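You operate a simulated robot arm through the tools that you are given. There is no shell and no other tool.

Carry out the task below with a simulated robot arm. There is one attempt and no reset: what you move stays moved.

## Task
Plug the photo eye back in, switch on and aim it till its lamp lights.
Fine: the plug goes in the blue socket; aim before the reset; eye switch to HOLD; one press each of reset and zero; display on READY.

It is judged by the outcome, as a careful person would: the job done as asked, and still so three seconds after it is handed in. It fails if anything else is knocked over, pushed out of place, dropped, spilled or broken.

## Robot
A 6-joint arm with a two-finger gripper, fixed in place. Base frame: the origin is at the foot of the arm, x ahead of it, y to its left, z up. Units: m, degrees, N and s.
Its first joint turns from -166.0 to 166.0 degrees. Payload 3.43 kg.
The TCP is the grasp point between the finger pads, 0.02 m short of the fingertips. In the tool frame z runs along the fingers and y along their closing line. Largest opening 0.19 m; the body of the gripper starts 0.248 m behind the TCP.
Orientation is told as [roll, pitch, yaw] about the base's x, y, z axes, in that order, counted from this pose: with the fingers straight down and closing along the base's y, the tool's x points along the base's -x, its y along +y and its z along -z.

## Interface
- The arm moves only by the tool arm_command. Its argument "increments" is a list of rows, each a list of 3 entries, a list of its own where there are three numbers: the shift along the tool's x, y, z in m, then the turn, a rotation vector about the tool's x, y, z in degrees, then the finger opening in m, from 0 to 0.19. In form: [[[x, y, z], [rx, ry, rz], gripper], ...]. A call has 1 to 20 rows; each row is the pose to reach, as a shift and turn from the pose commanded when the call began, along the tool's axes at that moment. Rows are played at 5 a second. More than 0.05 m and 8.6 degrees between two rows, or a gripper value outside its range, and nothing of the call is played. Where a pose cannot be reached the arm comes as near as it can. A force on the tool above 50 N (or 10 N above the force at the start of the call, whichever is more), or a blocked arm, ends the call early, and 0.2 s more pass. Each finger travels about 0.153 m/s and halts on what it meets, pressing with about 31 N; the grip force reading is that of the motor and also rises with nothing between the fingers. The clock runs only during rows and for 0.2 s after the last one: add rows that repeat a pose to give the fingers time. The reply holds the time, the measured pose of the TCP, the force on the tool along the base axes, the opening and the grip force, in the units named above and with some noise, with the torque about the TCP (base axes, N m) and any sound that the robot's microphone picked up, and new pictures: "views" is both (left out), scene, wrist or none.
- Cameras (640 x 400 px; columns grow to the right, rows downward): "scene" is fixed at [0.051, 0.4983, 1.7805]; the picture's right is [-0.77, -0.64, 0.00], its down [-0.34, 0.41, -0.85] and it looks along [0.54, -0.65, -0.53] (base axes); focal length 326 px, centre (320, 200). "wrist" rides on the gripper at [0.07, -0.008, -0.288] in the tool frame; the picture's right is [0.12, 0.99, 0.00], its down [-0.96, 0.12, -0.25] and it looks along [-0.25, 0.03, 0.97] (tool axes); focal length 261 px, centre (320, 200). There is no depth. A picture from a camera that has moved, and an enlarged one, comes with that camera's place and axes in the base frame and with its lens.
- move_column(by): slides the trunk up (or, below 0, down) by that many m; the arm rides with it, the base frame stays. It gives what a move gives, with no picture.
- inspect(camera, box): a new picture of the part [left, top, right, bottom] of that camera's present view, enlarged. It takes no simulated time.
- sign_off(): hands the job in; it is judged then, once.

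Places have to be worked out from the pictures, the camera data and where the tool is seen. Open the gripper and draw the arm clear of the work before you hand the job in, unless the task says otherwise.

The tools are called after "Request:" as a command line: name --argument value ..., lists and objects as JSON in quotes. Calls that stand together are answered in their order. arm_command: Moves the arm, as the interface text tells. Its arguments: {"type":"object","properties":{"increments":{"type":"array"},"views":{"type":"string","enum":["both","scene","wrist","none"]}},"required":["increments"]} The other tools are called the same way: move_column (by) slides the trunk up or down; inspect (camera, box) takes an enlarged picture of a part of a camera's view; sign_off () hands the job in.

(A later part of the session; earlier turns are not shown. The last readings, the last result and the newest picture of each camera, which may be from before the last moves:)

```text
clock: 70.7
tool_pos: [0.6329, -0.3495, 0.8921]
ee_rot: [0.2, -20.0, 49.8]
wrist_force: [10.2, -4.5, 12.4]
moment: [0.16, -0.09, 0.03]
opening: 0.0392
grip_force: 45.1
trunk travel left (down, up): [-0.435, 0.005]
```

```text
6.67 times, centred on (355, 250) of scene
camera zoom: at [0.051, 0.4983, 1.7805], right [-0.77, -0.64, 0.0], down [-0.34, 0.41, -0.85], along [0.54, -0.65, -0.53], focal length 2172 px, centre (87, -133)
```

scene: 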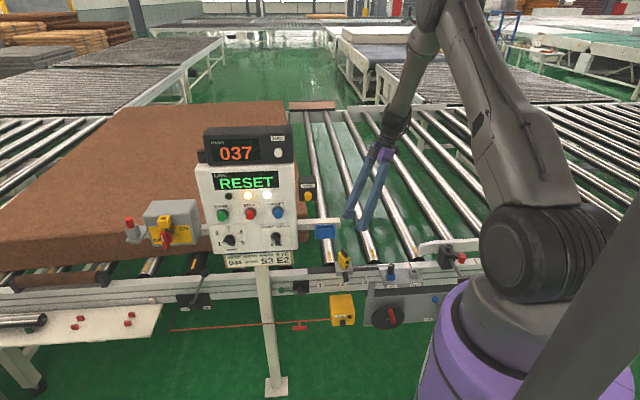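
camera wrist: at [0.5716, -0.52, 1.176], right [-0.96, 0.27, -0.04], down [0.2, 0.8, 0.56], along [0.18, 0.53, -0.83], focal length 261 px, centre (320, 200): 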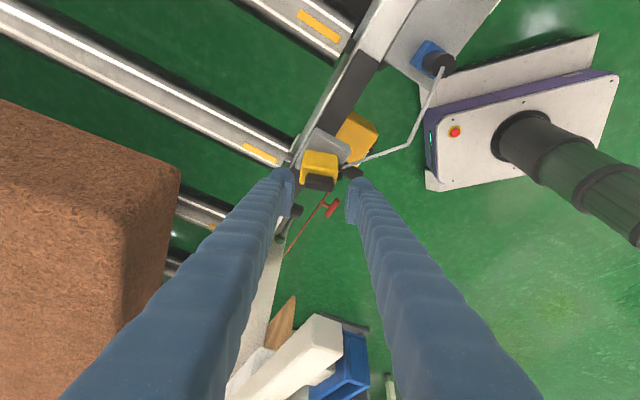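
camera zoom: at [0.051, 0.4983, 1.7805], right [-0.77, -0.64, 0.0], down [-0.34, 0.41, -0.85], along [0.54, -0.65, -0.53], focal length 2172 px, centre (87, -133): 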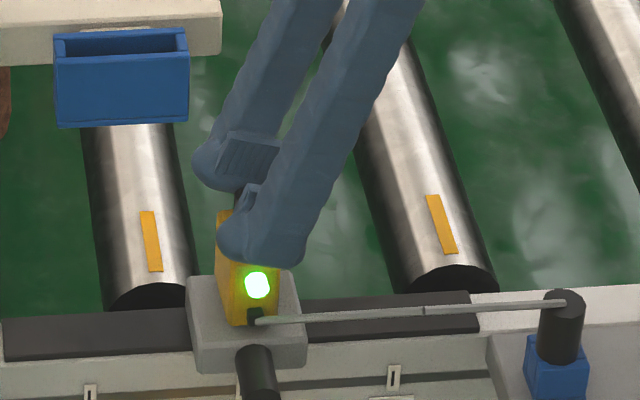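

The lamp lights at a head yaw about 5° from square-on. I turn 4° more to be well inside the window and check it stays lit.

Request:
arm_command --increments '[[[0, 0, 0], [0.7, 0, 1.9], 0.03], [[0, 0, 0], [1.37, 0, 3.76], 0.03], [[0, 0, 0], [1.37, 0, 3.76], 0.03]]' --views "none"

Request:
inspect --camera "scene" --box '[320, 220, 390, 280]'

Request:
inspect --camera "scene" --box '[190, 120, 350, 220]'

```text
clock: 71.5
tool_pos: [0.6331, -0.3505, 0.8933]
ee_rot: [0.2, -20.0, 45.9]
wrist_force: [13.9, -4.7, 11.8]
moment: [0.02, -0.13, -0.02]
opening: 0.0389
grip_force: 45.1
trunk travel left (down, up): [-0.435, 0.005]
```

```text
6.67 times, centred on (355, 250) of scene
camera zoom: at [0.051, 0.4983, 1.7805], right [-0.77, -0.64, 0.0], down [-0.34, 0.41, -0.85], along [0.54, -0.65, -0.53], focal length 2172 px, centre (87, -133)
```

zoom: 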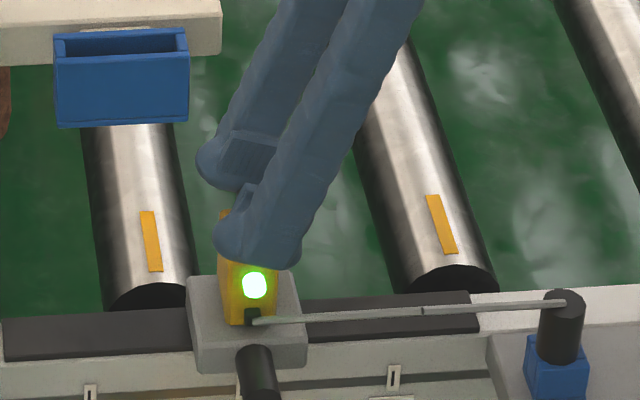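

```text
4.00 times, centred on (270, 170) of scene
camera zoom: at [0.051, 0.4983, 1.7805], right [-0.77, -0.64, 0.0], down [-0.34, 0.41, -0.85], along [0.54, -0.65, -0.53], focal length 1303 px, centre (520, 320)
```

zoom: 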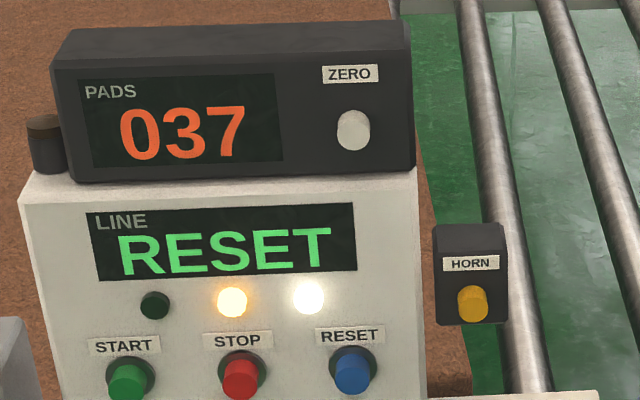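

The lamp is lit and steady. I open the fingers and back out along the tool axis, away from the bracket.

Request:
arm_command --increments '[[[0, 0, 0], [0, 0, 0], 0.045], [[0, 0, 0], [0, 0, 0], 0.055], [[0, 0, 0], [0, 0, 0], 0.055], [[0, 0, -0.03], [0, 0, 0], 0.055], [[0, 0, -0.07], [0, 0, 0], 0.055], [[0, 0, -0.11], [0, 0, 0], 0.055], [[0, 0, -0.15], [0, 0, 0], 0.055], [[0, 0, -0.15], [0, 0, 0], 0.055]]' --views "both"

Request:
inspect --camera "scene" --box '[320, 220, 410, 300]'

Request:
inspect --camera "wrist" --box '[260, 80, 380, 180]'

```text
clock: 73.3
tool_pos: [0.5966, -0.3877, 1.0331]
ee_rot: [0.4, -19.9, 45.8]
wrist_force: [0.7, -0.2, 0.1]
moment: [0.02, 0.04, 0.01]
opening: 0.0549
grip_force: 0.0
trunk travel left (down, up): [-0.435, 0.005]
camera wrist: at [0.4884, -0.5126, 1.2785], right [-0.79, 0.61, -0.04], down [0.49, 0.67, 0.56], along [0.37, 0.43, -0.83], focal length 261 px, centre (320, 200)
```

scene: 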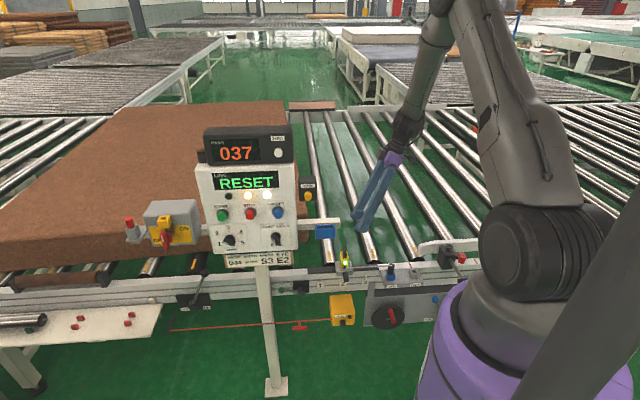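
wrist: 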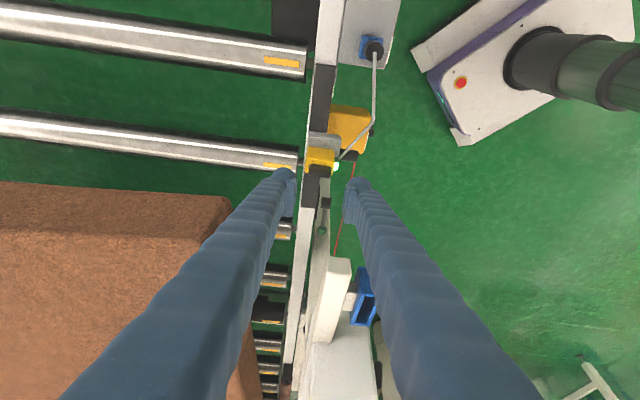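

```text
5.00 times, centred on (365, 260) of scene
camera zoom: at [0.051, 0.4983, 1.7805], right [-0.77, -0.64, 0.0], down [-0.34, 0.41, -0.85], along [0.54, -0.65, -0.53], focal length 1629 px, centre (95, -100)
```

zoom: 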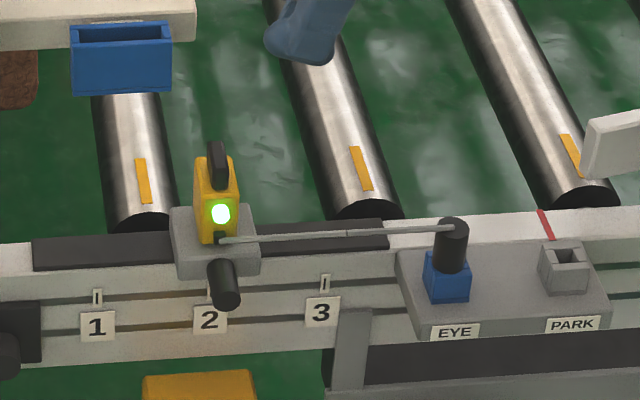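

```text
4.00 times, centred on (320, 130) of wrist
camera zoom: at [0.4884, -0.5126, 1.2785], right [-0.79, 0.61, -0.04], down [0.49, 0.67, 0.56], along [0.37, 0.43, -0.83], focal length 1043 px, centre (320, 480)
```

zoom: 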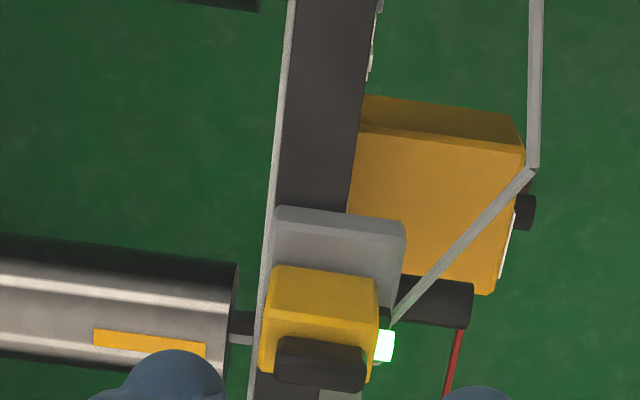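

The lamp stays lit with the eye released, still at position 2 on the rail. Next the EYE selector: I rise, straighten the tool, retreat from the rail and travel in front of the panel.

Request:
arm_command --increments '[[[-0.0145, 0, -0.04], [0, 0, 0], 0.055], [[-0.029, 0, -0.08], [0, 0, 0], 0.055], [[-0.0435, 0, -0.12], [0, 0, 0], 0.055], [[-0.058, 0, -0.16], [0, 6.7, 0], 0.055], [[-0.072, 0, -0.2], [0, 13.4, 0], 0.055], [[-0.0855, 0, -0.235], [0, 20, 0], 0.055], [[-0.0855, 0.045, -0.235], [0, 20, 0], 0.055], [[-0.0855, 0.09, -0.235], [0, 20, 0], 0.055], [[-0.0855, 0.135, -0.235], [0, 20, 0], 0.055], [[-0.0855, 0.18, -0.235], [0, 20, 0], 0.055], [[-0.0855, 0.225, -0.235], [0, 20, 0], 0.055], [[-0.0855, 0.27, -0.235], [0, 20, 0], 0.055], [[-0.123, 0.27, -0.2213], [0, 20, 0], 0.055], [[-0.1607, 0.27, -0.2076], [0, 20, 0], 0.055], [[-0.1983, 0.27, -0.194], [0, 20, 0], 0.055], [[-0.2359, 0.27, -0.1803], [0, 20, 0], 0.055], [[-0.2735, 0.27, -0.1666], [0, 20, 0], 0.055], [[-0.3111, 0.27, -0.1529], [0, 20, 0], 0.055], [[-0.3111, 0.27, -0.1529], [0, 20, 0], 0.055]]' --views "both"

```text
clock: 77.3
tool_pos: [0.5704, -0.0273, 1.2852]
ee_rot: [0.3, -0.1, 45.9]
wrist_force: [0.1, 0.0, 0.9]
moment: [-0.01, -0.05, 0.02]
opening: 0.0549
grip_force: 0.1
trunk travel left (down, up): [-0.435, 0.005]
camera wrist: at [0.5267, -0.085, 1.5718], right [-0.8, 0.6, 0.0], down [0.59, 0.77, 0.25], along [0.15, 0.2, -0.97], focal length 261 px, centre (320, 200)
```

scene: 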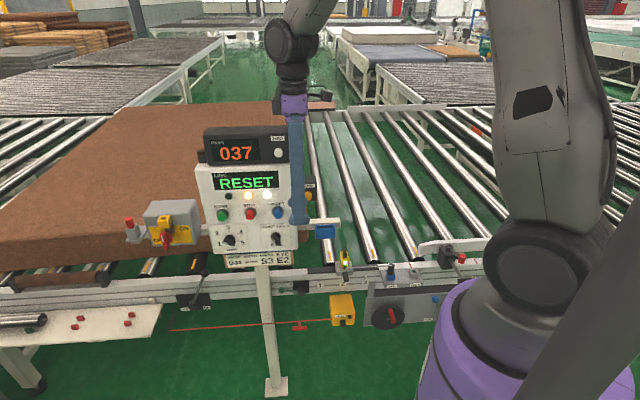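
wrist: 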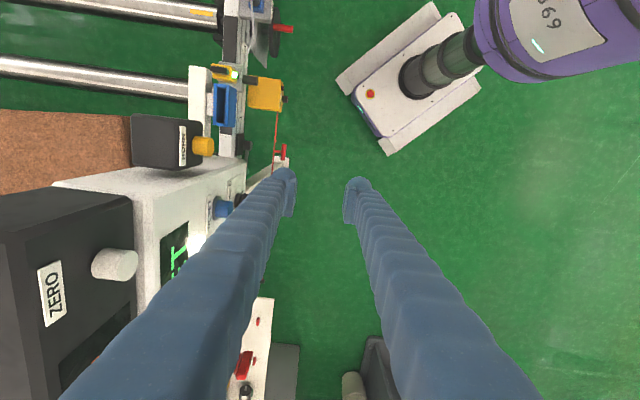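

All clear; the lamp is still lit. I tilt the tool toward the panel in two stages while swinging wide to the left.

Request:
arm_command --increments '[[[-0.034, 0.007, 0], [7.5, 0, 0], 0.055], [[-0.067, 0.014, 0], [15, 0, 0], 0.055], [[-0.1, 0.02, 0], [22.5, 0, 0], 0.055], [[-0.134, 0.027, 0], [30, 0, 0], 0.055], [[-0.167, 0.034, 0], [37.5, 0, 0], 0.055], [[-0.2, 0.04, 0], [45, 0, 0], 0.055], [[-0.2, 0.04, 0], [45, 0, 0], 0.055]]' --views "none"

```text
clock: 78.9
tool_pos: [0.6825, 0.1423, 1.2855]
ee_rot: [-44.9, -0.1, 45.9]
wrist_force: [0.2, 0.2, -0.2]
moment: [0.1, 0.0, 0.07]
opening: 0.0549
grip_force: 0.0
trunk travel left (down, up): [-0.435, 0.005]
```

Reached without limits. I complete the tilt to horizontal and come down level with the EYE selector.

Request:
arm_command --increments '[[[0.013, 0.0247, 0.0247], [7.5, 0, 0], 0.055], [[0.027, 0.0495, 0.0495], [15, 0, 0], 0.055], [[0.04, 0.0742, 0.0742], [22.5, 0, 0], 0.055], [[0.053, 0.099, 0.099], [30, 0, 0], 0.055], [[0.067, 0.1237, 0.1237], [37.5, 0, 0], 0.055], [[0.08, 0.1485, 0.1485], [45, 0, 0], 0.055], [[0.08, 0.1485, 0.1485], [45, 0, 0], 0.055]]' --views "both"

Request:
inspect --camera "wrist" --box '[200, 60, 440, 230]'

```text
clock: 80.5
tool_pos: [0.6252, 0.0884, 1.0718]
ee_rot: [-90.0, -0.1, 46.0]
wrist_force: [0.0, -0.4, 0.2]
moment: [0.0, 0.0, 0.01]
opening: 0.0552
grip_force: 0.1
trunk travel left (down, up): [-0.435, 0.005]
camera wrist: at [0.3684, 0.2358, 1.0813], right [-0.08, -0.08, -0.99], down [0.49, 0.86, -0.11], along [0.87, -0.5, -0.03], focal length 261 px, centre (320, 200)
```

scene: 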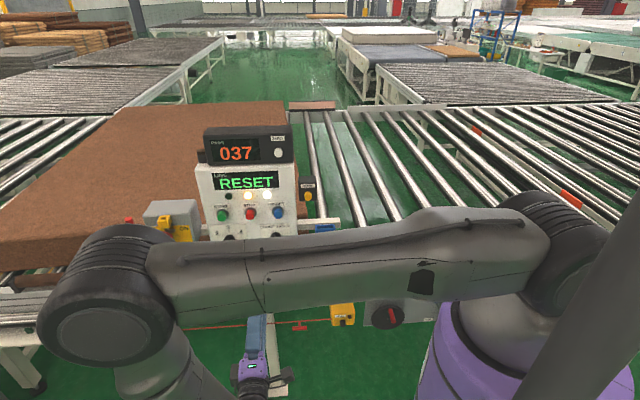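
wrist: 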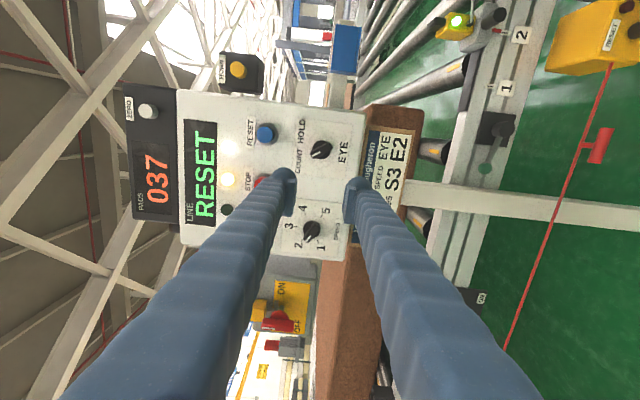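

```text
2.35 times, centred on (320, 145) of wrist
camera zoom: at [0.3684, 0.2358, 1.0813], right [-0.08, -0.08, -0.99], down [0.49, 0.86, -0.11], along [0.87, -0.5, -0.03], focal length 613 px, centre (320, 329)
```

zoom: 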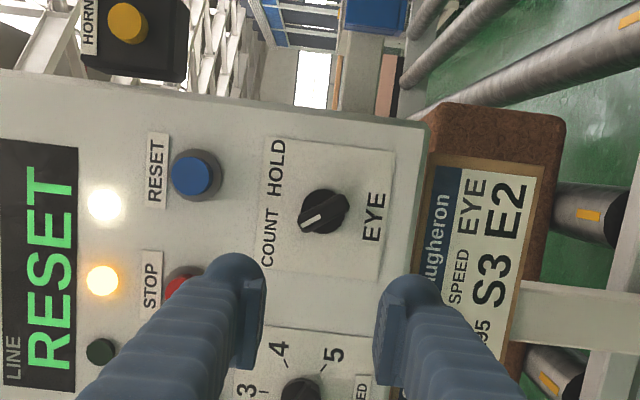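

Clear front view: the EYE selector points at COUNT (upper left), HOLD is upper right; selector centre ≈ e 0.466, z 1.075. I roll the tool 50° so the pads lie along the selector bar and line up in front of it.

Request:
arm_command --increments '[[[0.0055, -0.0004, 0.01], [0.06, 0.13, 7.1], 0.055], [[0.011, -0.0008, 0.02], [0.13, 0.27, 14.3], 0.055], [[0.0165, -0.0012, 0.03], [0.19, 0.4, 21.4], 0.055], [[0.022, -0.0016, 0.04], [0.25, 0.54, 28.6], 0.055], [[0.0275, -0.002, 0.05], [0.31, 0.67, 35.7], 0.055], [[0.033, -0.0025, 0.06], [0.38, 0.8, 42.9], 0.055], [[0.0386, -0.003, 0.07], [0.44, 0.94, 50], 0.055], [[0.0386, -0.003, 0.07], [0.44, 0.94, 50], 0.055], [[0.0386, -0.003, 0.07], [0.44, 0.94, 50], 0.055]]' --views "wrist"

Request:
inspect --camera "wrist" --box '[250, 110, 390, 230]'

```text
clock: 82.5
tool_pos: [0.6483, 0.0103, 1.0773]
ee_rot: [-89.7, -50.0, 44.7]
wrist_force: [0.3, -0.4, -0.1]
moment: [-0.05, -0.01, -0.01]
opening: 0.0549
grip_force: 0.0
trunk travel left (down, up): [-0.435, 0.005]
camera wrist: at [0.4069, 0.1772, 1.029], right [0.48, 0.49, -0.73], down [0.33, 0.67, 0.66], along [0.81, -0.56, 0.17], focal length 261 px, centre (320, 200)
```

wrist: 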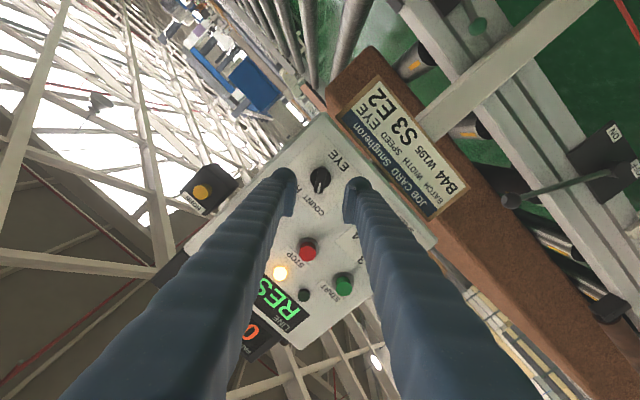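

```text
3.33 times, centred on (320, 170) of wrist
camera zoom: at [0.4069, 0.1772, 1.029], right [0.48, 0.49, -0.73], down [0.33, 0.67, 0.66], along [0.81, -0.56, 0.17], focal length 869 px, centre (320, 300)
```

zoom: 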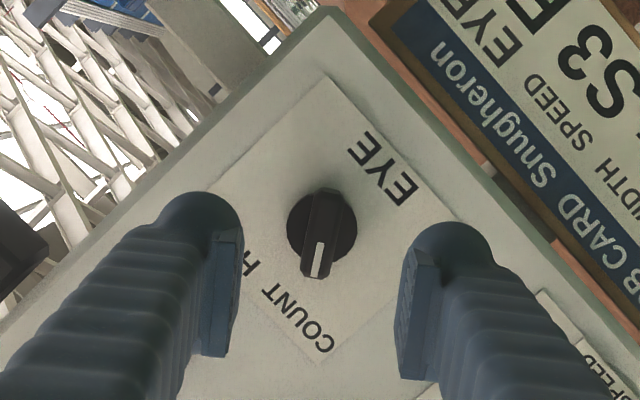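

The pads are parallel to the selector bar. I trim 3 mm and approach to about 4 cm from it.

Request:
arm_command --increments '[[[-0.003, 0.001, 0.03], [0, 0, 0], 0.055], [[-0.003, 0.001, 0.06], [0, 0, 0], 0.055], [[-0.003, 0.001, 0.08], [0, 0, 0], 0.055], [[-0.003, 0.001, 0.08], [0, 0, 0], 0.055], [[-0.003, 0.001, 0.08], [0, 0, 0], 0.055]]' --views "none"

Request:
inspect --camera "wrist" --box '[260, 120, 380, 220]'

```text
clock: 83.7
tool_pos: [0.7075, -0.0435, 1.0772]
ee_rot: [-89.7, -50.0, 44.7]
wrist_force: [0.6, 0.5, 0.3]
moment: [-0.03, 0.02, -0.03]
opening: 0.0549
grip_force: 0.1
trunk travel left (down, up): [-0.435, 0.005]
```

```text
4.00 times, centred on (320, 170) of wrist
camera zoom: at [0.4659, 0.1227, 1.0301], right [0.48, 0.48, -0.73], down [0.33, 0.67, 0.66], along [0.81, -0.56, 0.17], focal length 1043 px, centre (320, 320)
```

zoom: 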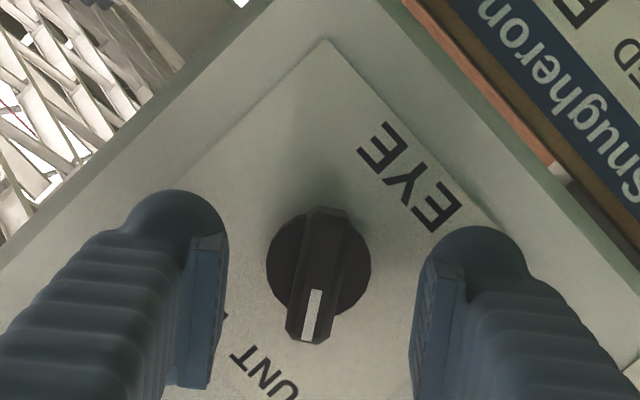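

Two-view fix: the selector bar front is at about n=−0.556, e=0.464, z=1.0755. I trim 4 mm along tool x, advance 15 mm so the tips overlap the bar by ~1 cm, and close.

Request:
arm_command --increments '[[[0.004, 0, 0.005], [0, 0, 0], 0.055], [[0.004, 0, 0.01], [0, 0, 0], 0.045], [[0.004, 0, 0.015], [0, 0, 0], 0.035], [[0.004, 0, 0.015], [0, 0, 0], 0.035]]' --views "none"

Request:
inspect --camera "wrist" --box '[260, 120, 380, 220]'

```text
clock: 84.7
tool_pos: [0.7156, -0.0564, 1.075]
ee_rot: [-89.7, -50.0, 44.7]
wrist_force: [0.4, 0.3, 0.0]
moment: [0.01, 0.01, -0.01]
opening: 0.035
grip_force: 0.2
trunk travel left (down, up): [-0.435, 0.005]
```

```text
4.00 times, centred on (320, 170) of wrist
camera zoom: at [0.4741, 0.1109, 1.0272], right [0.48, 0.49, -0.73], down [0.33, 0.67, 0.66], along [0.81, -0.56, 0.17], focal length 1043 px, centre (320, 320)
```

zoom: 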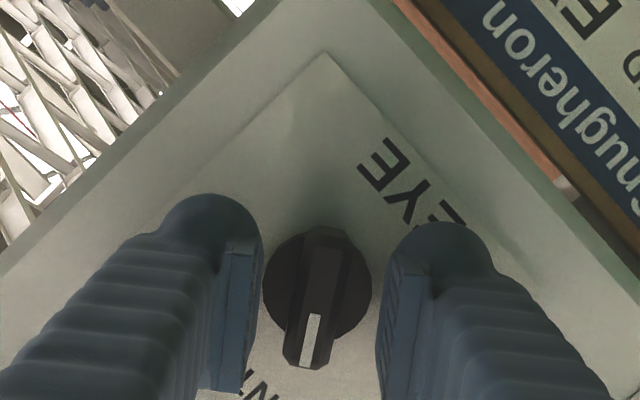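

Centred. I close on the selector bar.

Request:
arm_command --increments '[[[0, 0, 0], [0, 0, 0], 0.02], [[0, 0, 0], [0, 0, 0], 0.005], [[0, 0, 0], [0, 0, 0], 0.005], [[0, 0, 0], [0, 0, 0], 0.005]]' --views "none"

Request:
inspect --camera "wrist" --box '[260, 120, 380, 220]'

```text
clock: 85.7
tool_pos: [0.7141, -0.057, 1.0748]
ee_rot: [-89.9, -50.1, 44.8]
wrist_force: [0.5, -4.7, 7.1]
moment: [0.81, -0.84, -0.04]
opening: 0.0144
grip_force: 45.2
trunk travel left (down, up): [-0.435, 0.005]
```

```text
4.00 times, centred on (320, 170) of wrist
camera zoom: at [0.4738, 0.1105, 1.0276], right [0.48, 0.48, -0.73], down [0.33, 0.67, 0.66], along [0.81, -0.56, 0.17], focal length 1043 px, centre (320, 320)
```

zoom: 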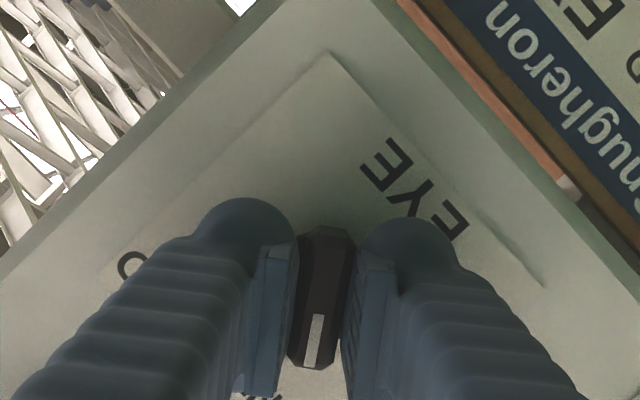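

Held. There's ~1.2 Nm trying to turn the tool clockwise (the way I want to go). I rotate clockwise 40° first and read the torque.

Request:
arm_command --increments '[[[0, 0, 0], [0, 0, 5], 0.005], [[0, 0, 0], [0, 0, 10], 0.005], [[0, 0, 0], [0, 0, 16], 0.005], [[0, 0, 0], [0, 0, 22], 0.005], [[0, 0, 0], [0, 0, 28], 0.005], [[0, 0, 0], [0, 0, 34], 0.005], [[0, 0, 0], [0, 0, 40], 0.005]]' --views "none"

Request:
inspect --camera "wrist" --box '[260, 120, 380, 220]'

```text
clock: 86.5
tool_pos: [0.7159, -0.0572, 1.0762]
ee_rot: [-89.7, -63.1, 43.2]
wrist_force: [-22.7, 3.1, 8.4]
moment: [-0.41, -0.23, -0.19]
opening: 0.0129
grip_force: 44.9
out of reach, approached as far as the arm can: row 3
trunk travel left (down, up): [-0.435, 0.005]
stopped in row 3: the force on the tool passed its limit at 63 N (the readings are from after the stop); the commanded pose is now the measured one
```

```text
4.00 times, centred on (320, 170) of wrist
camera zoom: at [0.4871, 0.124, 1.0177], right [0.6, 0.57, -0.56], down [0.22, 0.55, 0.81], along [0.77, -0.61, 0.2], focal length 1043 px, centre (320, 320)
```

zoom: 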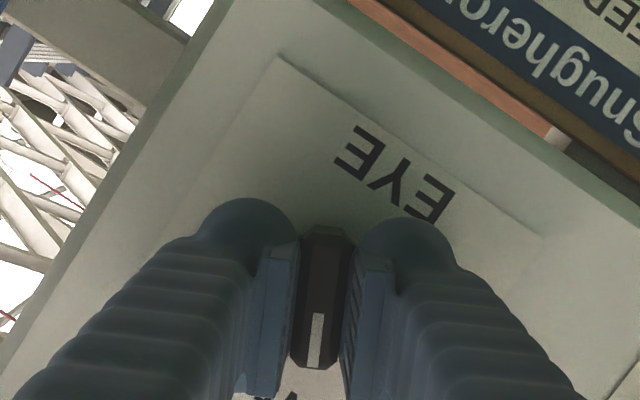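

The wrist ran into a joint limit after ~13° of turn. I release, back out, and will re-grip the bar with the tool rolled by 180° the other way, which leaves free travel in the clockwise direction.

Request:
arm_command --increments '[[[0, 0, 0], [0, 0, 0], 0.02], [[0, 0, 0], [0, 0, 0], 0.035], [[0, 0, 0], [0, 0, 0], 0.045], [[0, 0, -0.03], [0, 0, 0], 0.045], [[0, 0, -0.07], [0, 0, 0], 0.045], [[0, 0, -0.11], [0, 0, 0], 0.045], [[0, 0, -0.13], [0, 0, 0], 0.045]]' --views "wrist"

Request:
inspect --camera "wrist" --box '[250, 110, 390, 230]'

Request:
inspect --camera "scene" --box '[190, 120, 350, 220]'

```text
clock: 88.1
tool_pos: [0.6321, 0.0441, 1.0772]
ee_rot: [-89.1, -62.8, 42.7]
wrist_force: [0.2, -0.2, 0.1]
moment: [0.02, 0.01, -0.03]
opening: 0.0448
grip_force: 0.0
out of reach, approached as far as the arm can: row 5, 6, 7
trunk travel left (down, up): [-0.435, 0.005]
camera wrist: at [0.4047, 0.2251, 1.019], right [0.6, 0.57, -0.56], down [0.23, 0.55, 0.8], along [0.77, -0.61, 0.2], focal length 261 px, centre (320, 200)
```

wrist: 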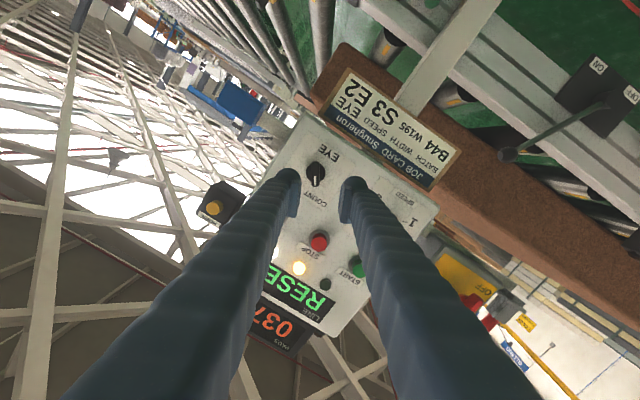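

```text
3.33 times, centred on (320, 170) of wrist
camera zoom: at [0.4047, 0.2251, 1.019], right [0.6, 0.57, -0.56], down [0.23, 0.55, 0.8], along [0.77, -0.61, 0.2], focal length 869 px, centre (320, 300)
```

zoom: 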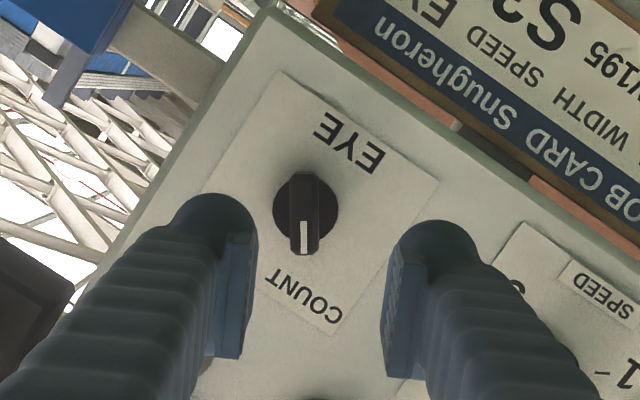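

```text
4.00 times, centred on (270, 170) of scene
camera zoom: at [0.051, 0.4983, 1.7805], right [-0.77, -0.64, 0.0], down [-0.34, 0.41, -0.85], along [0.54, -0.65, -0.53], focal length 1303 px, centre (520, 320)
```

zoom: 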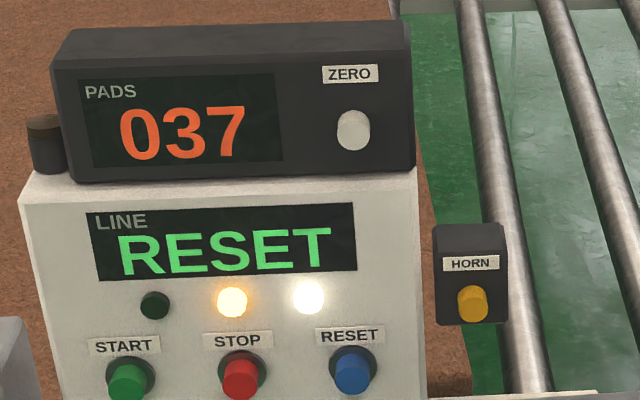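

The selector holds part-way (no snap-back). I roll the tool back in place, 12 cm in front of the panel, first −88°.

Request:
arm_command --increments '[[[0, 0, 0], [0, 0, -8], 0.045], [[0, 0, 0], [0, 0, -16], 0.045], [[0, 0, 0], [0, 0, -24], 0.045], [[0, 0, 0], [0, 0, -32], 0.045], [[0, 0, 0], [0, 0, -40], 0.045], [[0, 0, 0], [0, 0, -48], 0.045], [[0, 0, 0], [0, 0, -56], 0.045], [[0, 0, 0], [0, 0, -64], 0.045], [[0, 0, 0], [0, 0, -72], 0.045], [[0, 0, 0], [0, 0, -80], 0.045], [[0, 0, 0], [0, 0, -88], 0.045], [[0, 0, 0], [0, 0, -88], 0.045]]' --views "none"

Request:
arm_command --increments '[[[0, 0, 0], [0, 0, -8], 0.045], [[0, 0, 0], [0, 0, -16], 0.045], [[0, 0, 0], [0, 0, -24], 0.045], [[0, 0, 0], [0, 0, -32], 0.045], [[0, 0, 0], [0, 0, -40], 0.045], [[0, 0, 0], [0, 0, -48], 0.045], [[0, 0, 0], [0, 0, -56], 0.045], [[0, 0, 0], [0, 0, -64], 0.045], [[0, 0, 0], [0, 0, -72], 0.045], [[0, 0, 0], [0, 0, -80], 0.045], [[0, 0, 0], [0, 0, -88], 0.045], [[0, 0, 0], [0, 0, -92], 0.045], [[0, 0, 0], [0, 0, -92], 0.045]]' --views "both"

Request:
inspect --camera "wrist" --box '[250, 110, 390, 230]'

```text
clock: 90.7
tool_pos: [0.6349, 0.0436, 1.0753]
ee_rot: [-89.5, 24.9, 44.0]
wrist_force: [-0.8, 0.1, 0.1]
moment: [0.01, -0.01, 0.0]
opening: 0.045
grip_force: 0.0
trunk travel left (down, up): [-0.435, 0.005]
```

```text
clock: 93.5
tool_pos: [0.6346, 0.0429, 1.0755]
ee_rot: [89.1, 63.1, -137.0]
wrist_force: [0.3, 0.8, -0.6]
moment: [0.02, -0.01, -0.02]
opening: 0.0453
grip_force: 0.0
trunk travel left (down, up): [-0.435, 0.005]
camera wrist: at [0.4622, 0.2771, 1.1361], right [-0.6, -0.58, 0.56], down [-0.56, -0.19, -0.8], along [0.57, -0.79, -0.21], focal length 261 px, centre (320, 200)
```

scene: 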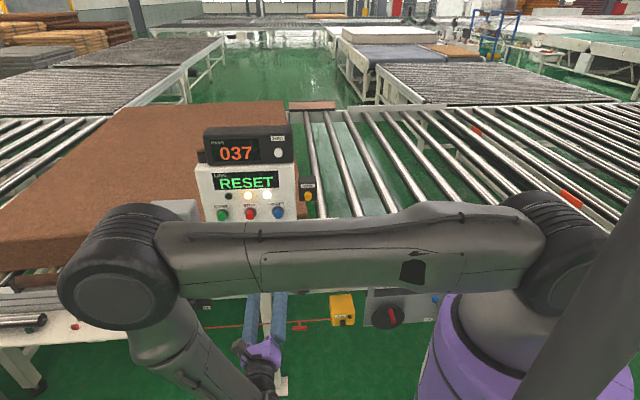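
wrist: 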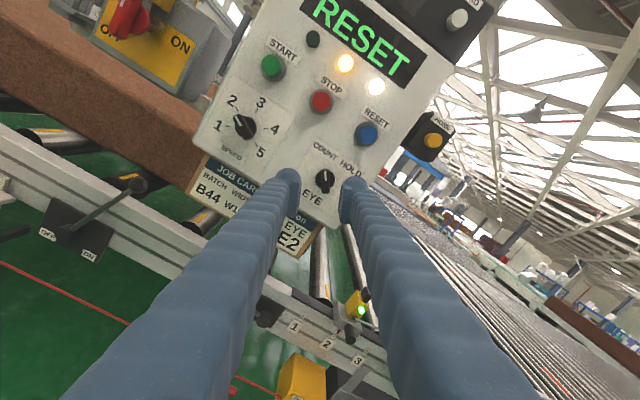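

```text
3.33 times, centred on (320, 170) of wrist
camera zoom: at [0.4622, 0.2771, 1.1361], right [-0.6, -0.58, 0.56], down [-0.56, -0.19, -0.8], along [0.57, -0.79, -0.21], focal length 869 px, centre (320, 300)
```

zoom: 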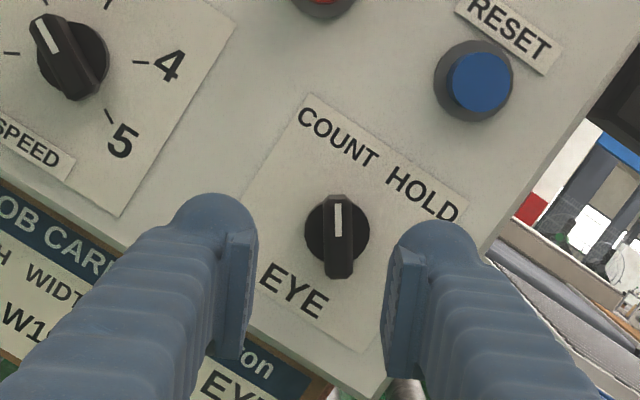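

The labels are now upright in view: selector is ~33° left of vertical and must go ~78° clockwise to HOLD. I align pads with the bar (−6° roll), centre on it and approach.

Request:
arm_command --increments '[[[-0.0017, 0.0033, 0.02], [0.5, 0.6, -2], 0.045], [[-0.0033, 0.0067, 0.05], [0.9, 1.1, -4], 0.045], [[-0.005, 0.01, 0.08], [1.4, 1.7, -6], 0.045], [[-0.005, 0.01, 0.09], [1.4, 1.7, -6], 0.045], [[-0.005, 0.01, 0.09], [1.4, 1.7, -6], 0.045]]' --views "none"

Request:
inspect --camera "wrist" --box '[260, 120, 380, 220]'

```text
clock: 94.7
tool_pos: [0.6858, -0.0297, 1.0759]
ee_rot: [90.8, 57.1, -133.4]
wrist_force: [0.4, 0.5, 0.2]
moment: [0.0, 0.01, 0.0]
opening: 0.0448
grip_force: 0.1
trunk travel left (down, up): [-0.435, 0.005]
```

```text
4.00 times, centred on (320, 170) of wrist
camera zoom: at [0.5109, 0.2026, 1.1279], right [-0.54, -0.55, 0.64], down [-0.6, -0.28, -0.75], along [0.59, -0.79, -0.18], focal length 1043 px, centre (320, 320)
```

zoom: 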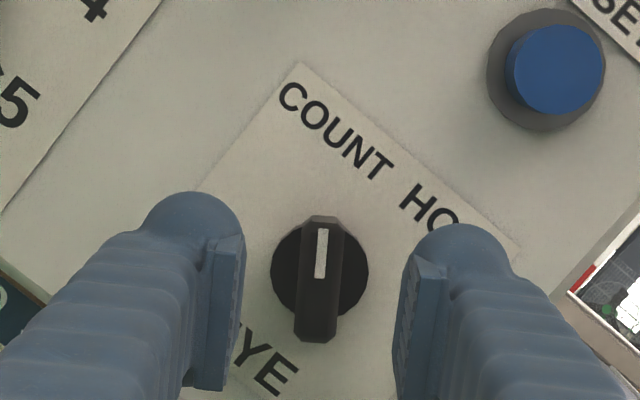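

Well aligned; 3 mm trim, advance 40 mm onto the bar and close.

Request:
arm_command --increments '[[[-0.003, 0, 0.012], [0, 0, -2], 0.045], [[-0.003, 0, 0.025], [0, 0, -2], 0.04], [[-0.003, 0, 0.035], [0, 0, -2], 0.035], [[-0.003, 0, 0.041], [0, 0, -2], 0.035], [[-0.003, 0, 0.041], [0, 0, -2], 0.035]]' --views "none"

Request:
inspect --camera "wrist" --box '[260, 120, 380, 220]'

```text
clock: 95.9
tool_pos: [0.7154, -0.0599, 1.0743]
ee_rot: [90.8, 55.1, -133.5]
wrist_force: [0.2, -1.3, 0.9]
moment: [0.01, 0.03, 0.02]
opening: 0.0351
grip_force: 0.0
trunk travel left (down, up): [-0.435, 0.005]
```

```text
4.00 times, centred on (320, 170) of wrist
camera zoom: at [0.541, 0.1742, 1.1242], right [-0.52, -0.53, 0.67], down [-0.62, -0.29, -0.73], along [0.58, -0.79, -0.18], focal length 1043 px, centre (320, 320)
```

zoom: 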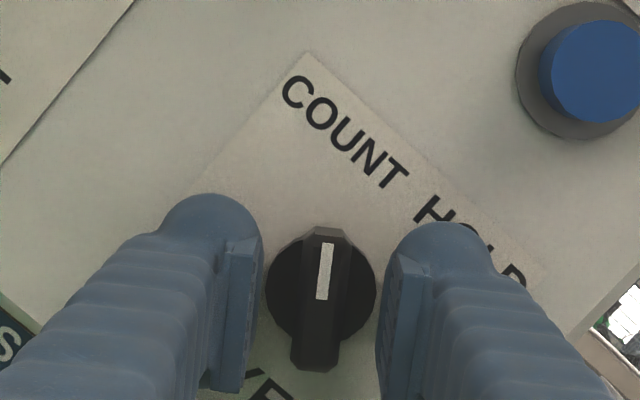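

Aligned. I close on the bar again.

Request:
arm_command --increments '[[[0, 0, 0], [0, 0, 0], 0.02], [[0, 0, 0], [0, 0, 0], 0.005], [[0, 0, 0], [0, 0, 0], 0.005], [[0, 0, 0], [0, 0, 0], 0.005]]' --views "none"

Request:
arm_command --increments '[[[0, 0, 0], [0, 0, 6], 0.005], [[0, 0, 0], [0, 0, 12], 0.005], [[0, 0, 0], [0, 0, 18], 0.005], [[0, 0, 0], [0, 0, 24], 0.005], [[0, 0, 0], [0, 0, 30], 0.005], [[0, 0, 0], [0, 0, 36], 0.005], [[0, 0, 0], [0, 0, 42], 0.005], [[0, 0, 0], [0, 0, 48], 0.005], [[0, 0, 0], [0, 0, 54], 0.005], [[0, 0, 0], [0, 0, 60], 0.005]]' --views "none"

Request:
inspect --camera "wrist" --box '[260, 120, 380, 220]'

```text
clock: 96.9
tool_pos: [0.7163, -0.0609, 1.0735]
ee_rot: [90.6, 55.2, -133.7]
wrist_force: [0.9, 0.3, 0.8]
moment: [-0.01, -0.05, 0.0]
opening: 0.0127
grip_force: 45.0
trunk travel left (down, up): [-0.435, 0.005]
```

```text
clock: 99.1
tool_pos: [0.7167, -0.0592, 1.0729]
ee_rot: [-91.0, 64.6, 45.0]
wrist_force: [6.6, 8.1, 9.0]
moment: [-0.4, -0.4, -0.16]
opening: 0.013
grip_force: 44.9
trunk travel left (down, up): [-0.435, 0.005]
```

```text
4.00 times, centred on (320, 170) of wrist
camera zoom: at [0.4931, 0.125, 1.1381], right [-0.66, -0.68, -0.32], down [0.04, 0.39, -0.92], along [0.75, -0.62, -0.23], focal length 1043 px, centre (320, 320)
```

zoom: 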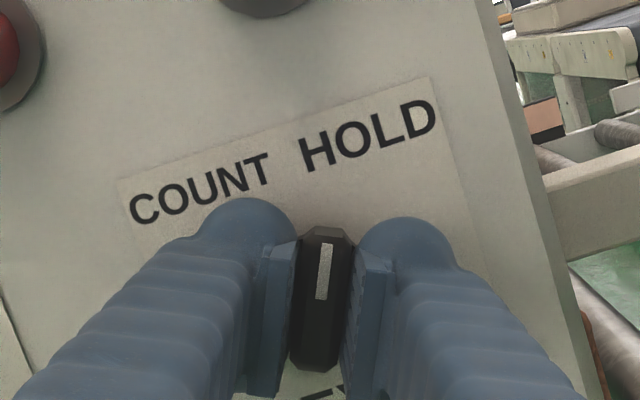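

The selector is at ~23° right of vertical now. I continue another 20° and watch the torque for the stop.

Request:
arm_command --increments '[[[0, 0, 0], [0, 0, 5], 0.005], [[0, 0, 0], [0, 0, 10], 0.005], [[0, 0, 0], [0, 0, 15], 0.005], [[0, 0, 0], [0, 0, 20], 0.005], [[0, 0, 0], [0, 0, 20], 0.005]]' --views "none"

Request:
inspect --camera "wrist" --box '[260, 120, 380, 220]'

Request:
inspect --camera "scene" --box '[190, 120, 350, 220]'

```text
clock: 100.3
tool_pos: [0.7176, -0.058, 1.0739]
ee_rot: [-90.5, 44.8, 45.6]
wrist_force: [24.1, 9.8, 14.2]
moment: [-1.02, 1.14, 0.24]
opening: 0.017
grip_force: 44.9
trunk travel left (down, up): [-0.435, 0.005]
```

```text
4.00 times, centred on (320, 170) of wrist
camera zoom: at [0.4785, 0.1101, 1.1258], right [-0.54, -0.57, -0.62], down [0.24, 0.6, -0.76], along [0.8, -0.56, -0.19], focal length 1043 px, centre (320, 320)
```

zoom: 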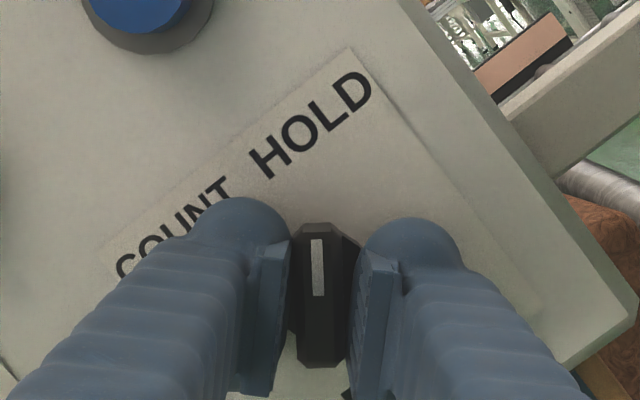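

```text
4.00 times, centred on (270, 170) of scene
camera zoom: at [0.051, 0.4983, 1.7805], right [-0.77, -0.64, 0.0], down [-0.34, 0.41, -0.85], along [0.54, -0.65, -0.53], focal length 1303 px, centre (520, 320)
```

zoom: 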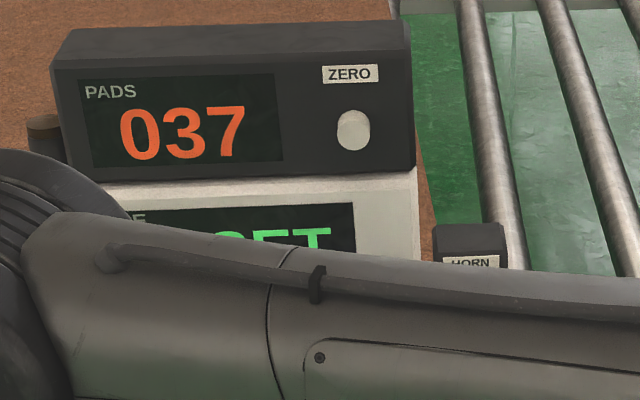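

The selector hit its stop (torque rose to ~1.5 Nm, pads starting to slip): it points at HOLD. I ease back 3°, open and back out, then check.

Request:
arm_command --increments '[[[0, 0, 0], [0, 0, -3], 0.017], [[0, 0, 0], [0, 0, -3], 0.03], [[0, 0, 0], [0, 0, -3], 0.045], [[0, 0, 0], [0, 0, -3], 0.045], [[0, 0, -0.03], [0, 0, -3], 0.045], [[0, 0, -0.07], [0, 0, -3], 0.045], [[0, 0, -0.11], [0, 0, -3], 0.045], [[0, 0, -0.13], [0, 0, -3], 0.045]]' --views "wrist"

Request:
inspect --camera "wrist" --box '[220, 60, 420, 230]'

```text
clock: 102.1
tool_pos: [0.6219, 0.0338, 1.0717]
ee_rot: [-90.6, 47.9, 45.4]
wrist_force: [0.2, 0.4, 0.6]
moment: [-0.02, -0.04, -0.03]
opening: 0.045
grip_force: 0.1
trunk travel left (down, up): [-0.435, 0.005]
camera wrist: at [0.3856, 0.2045, 1.1265], right [-0.57, -0.59, -0.58], down [0.22, 0.57, -0.79], along [0.8, -0.57, -0.19], focal length 261 px, centre (320, 200)
```

wrist: 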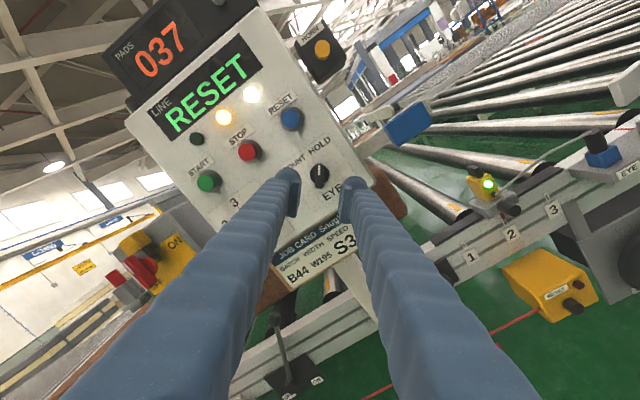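

```text
2.35 times, centred on (320, 145) of wrist
camera zoom: at [0.3856, 0.2045, 1.1265], right [-0.57, -0.59, -0.58], down [0.22, 0.57, -0.79], along [0.8, -0.57, -0.19], focal length 613 px, centre (320, 329)
```

zoom: 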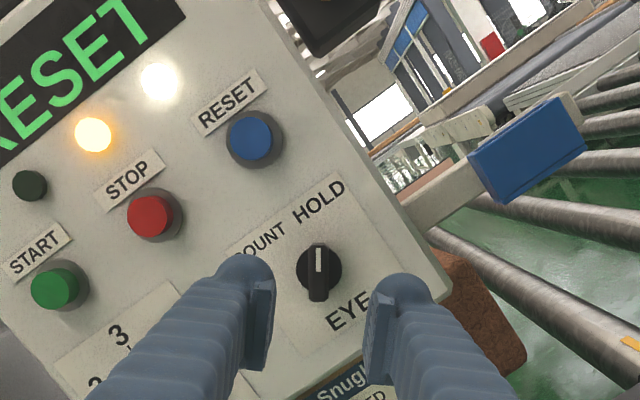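

The selector points at HOLD and the eye lamp is still green. Now RESET (blue, ≈ e 0.45, z 1.175): I close the fingers and line up with it at a distance.

Request:
arm_command --increments '[[[0.0286, -0.0197, 0], [0, 0, 0], 0.02], [[0.0572, -0.0394, 0], [0, 0, 0], 0.0], [[0.0858, -0.0591, 0], [0, 0, 0], 0.0], [[0.0858, -0.0591, 0.03], [0, 0, 0], 0.0], [[0.0858, -0.0591, 0.06], [0, 0, 0], 0.0], [[0.0858, -0.0591, 0.06], [0, 0, 0], 0.0], [[0.0858, -0.0591, 0.06], [0, 0, 0], 0.0]]' --views "wrist"

Request:
inspect --camera "wrist" --box '[250, 100, 390, 220]'

```text
clock: 103.7
tool_pos: [0.6571, -0.0202, 1.1741]
ee_rot: [-90.7, 47.9, 45.4]
wrist_force: [0.4, 0.8, 0.0]
moment: [0.03, 0.01, -0.04]
opening: 0.0
grip_force: 30.5
trunk travel left (down, up): [-0.435, 0.005]
camera wrist: at [0.4202, 0.1509, 1.2305], right [-0.57, -0.59, -0.58], down [0.22, 0.57, -0.79], along [0.8, -0.57, -0.19], focal length 261 px, centre (320, 200)
```

wrist: 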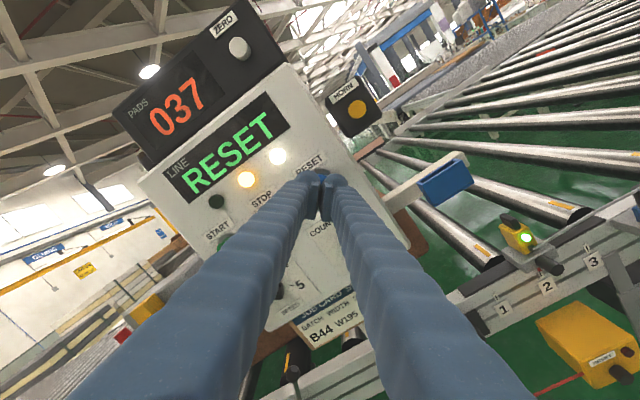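

```text
3.33 times, centred on (320, 160) of wrist
camera zoom: at [0.4202, 0.1509, 1.2305], right [-0.57, -0.59, -0.58], down [0.22, 0.57, -0.79], along [0.8, -0.57, -0.19], focal length 869 px, centre (320, 333)
```

zoom: 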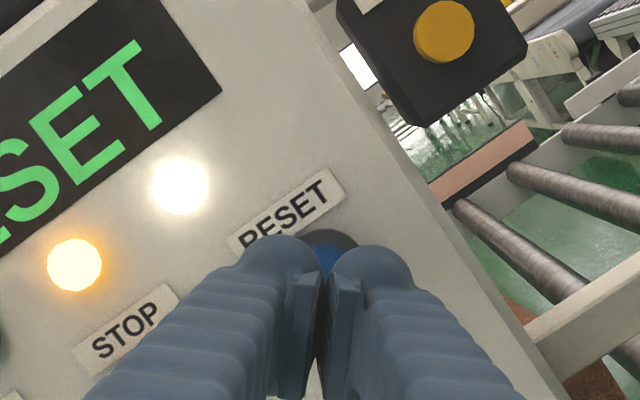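

The fingertips are in front of the RESET button, roughly 65 mm away. I trim 3 mm and advance 50 mm, still short of contact.

Request:
arm_command --increments '[[[0, 0.003, 0.02], [0, 0, 0], 0.0], [[0, 0.003, 0.04], [0, 0, 0], 0.0], [[0, 0.003, 0.05], [0, 0, 0], 0.0], [[0, 0.003, 0.05], [0, 0, 0], 0.0]]' --views "none"

Request:
inspect --camera "wrist" --box '[260, 110, 380, 210]'

Request:
inspect --camera "scene" --box '[220, 150, 340, 240]'

```text
clock: 104.7
tool_pos: [0.6895, -0.0573, 1.1735]
ee_rot: [-90.7, 47.7, 45.4]
wrist_force: [-0.4, 0.1, -0.8]
moment: [0.0, -0.01, -0.02]
opening: 0.0
grip_force: 31.2
trunk travel left (down, up): [-0.435, 0.005]
```

```text
4.00 times, centred on (320, 160) of wrist
camera zoom: at [0.4531, 0.1135, 1.2294], right [-0.57, -0.59, -0.58], down [0.22, 0.57, -0.79], along [0.8, -0.57, -0.19], focal length 1043 px, centre (320, 360)
```

zoom: 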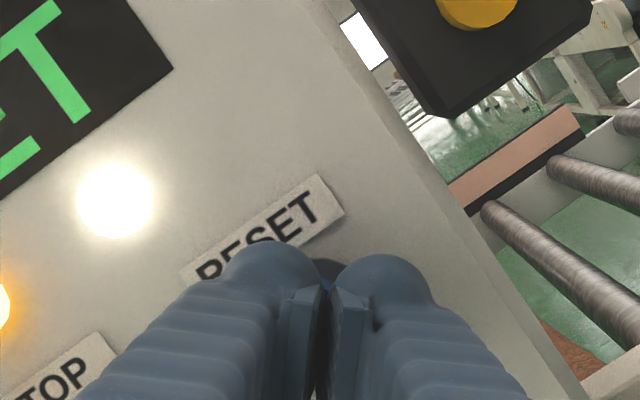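

```text
4.44 times, centred on (280, 195) of scene
camera zoom: at [0.051, 0.4983, 1.7805], right [-0.77, -0.64, 0.0], down [-0.34, 0.41, -0.85], along [0.54, -0.65, -0.53], focal length 1448 px, centre (498, 222)
```

zoom: 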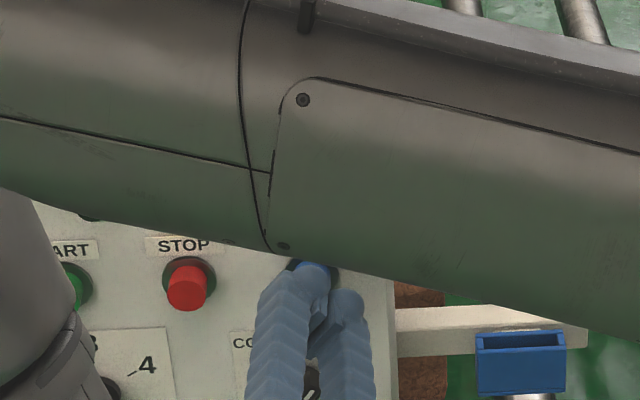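

Tips are centred on the button in both views, about 1–2 cm short. I push forward in 3 mm steps up to 15 mm and read the force.

Request:
arm_command --increments '[[[0, 0, 0.003], [0, 0, 0], 0.0], [[0, 0, 0.006], [0, 0, 0], 0.0], [[0, 0, 0.009], [0, 0, 0], 0.0], [[0, 0, 0.012], [0, 0, 0], 0.0], [[0, 0, 0.015], [0, 0, 0], 0.0]]' --views "none"

Request:
inspect --camera "wrist" --box '[170, 50, 380, 210]'

```text
clock: 105.9
tool_pos: [0.7004, -0.0667, 1.1748]
ee_rot: [-90.5, 47.8, 45.4]
wrist_force: [-2.2, 1.1, 0.0]
moment: [0.02, 0.01, -0.02]
opening: 0.0
grip_force: 30.9
trunk travel left (down, up): [-0.435, 0.005]
```

```text
2.50 times, centred on (275, 130) of wrist
camera zoom: at [0.4644, 0.1039, 1.2296], right [-0.57, -0.59, -0.58], down [0.22, 0.57, -0.79], along [0.8, -0.57, -0.19], focal length 652 px, centre (432, 375)
```

zoom: 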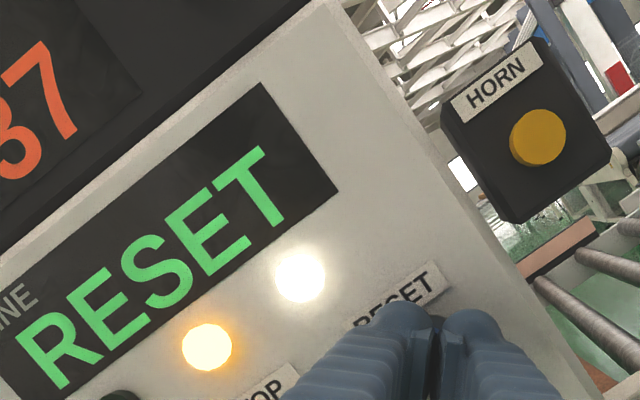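

Light contact (≈2.5 N). I press further, 2 mm per row for 8 mm.

Request:
arm_command --increments '[[[0, 0, 0.002], [0, 0, 0], 0.0], [[0, 0, 0.004], [0, 0, 0], 0.0], [[0, 0, 0.006], [0, 0, 0], 0.0], [[0, 0, 0.008], [0, 0, 0], 0.0]]' --views "none"

Request:
inspect --camera "wrist" --box '[170, 50, 380, 210]'

```text
clock: 106.9
tool_pos: [0.7065, -0.0725, 1.1743]
ee_rot: [-90.7, 47.8, 45.4]
wrist_force: [-6.2, 3.3, -0.2]
moment: [0.01, 0.04, -0.11]
opening: 0.0058
grip_force: 34.0
trunk travel left (down, up): [-0.435, 0.005]
heard: click
```

```text
2.50 times, centred on (275, 130) of wrist
camera zoom: at [0.4703, 0.0982, 1.2295], right [-0.57, -0.59, -0.58], down [0.22, 0.57, -0.79], along [0.8, -0.57, -0.19], focal length 652 px, centre (432, 375)
```

zoom: 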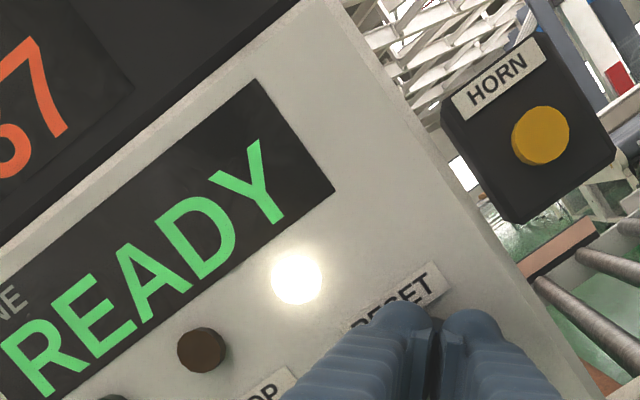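

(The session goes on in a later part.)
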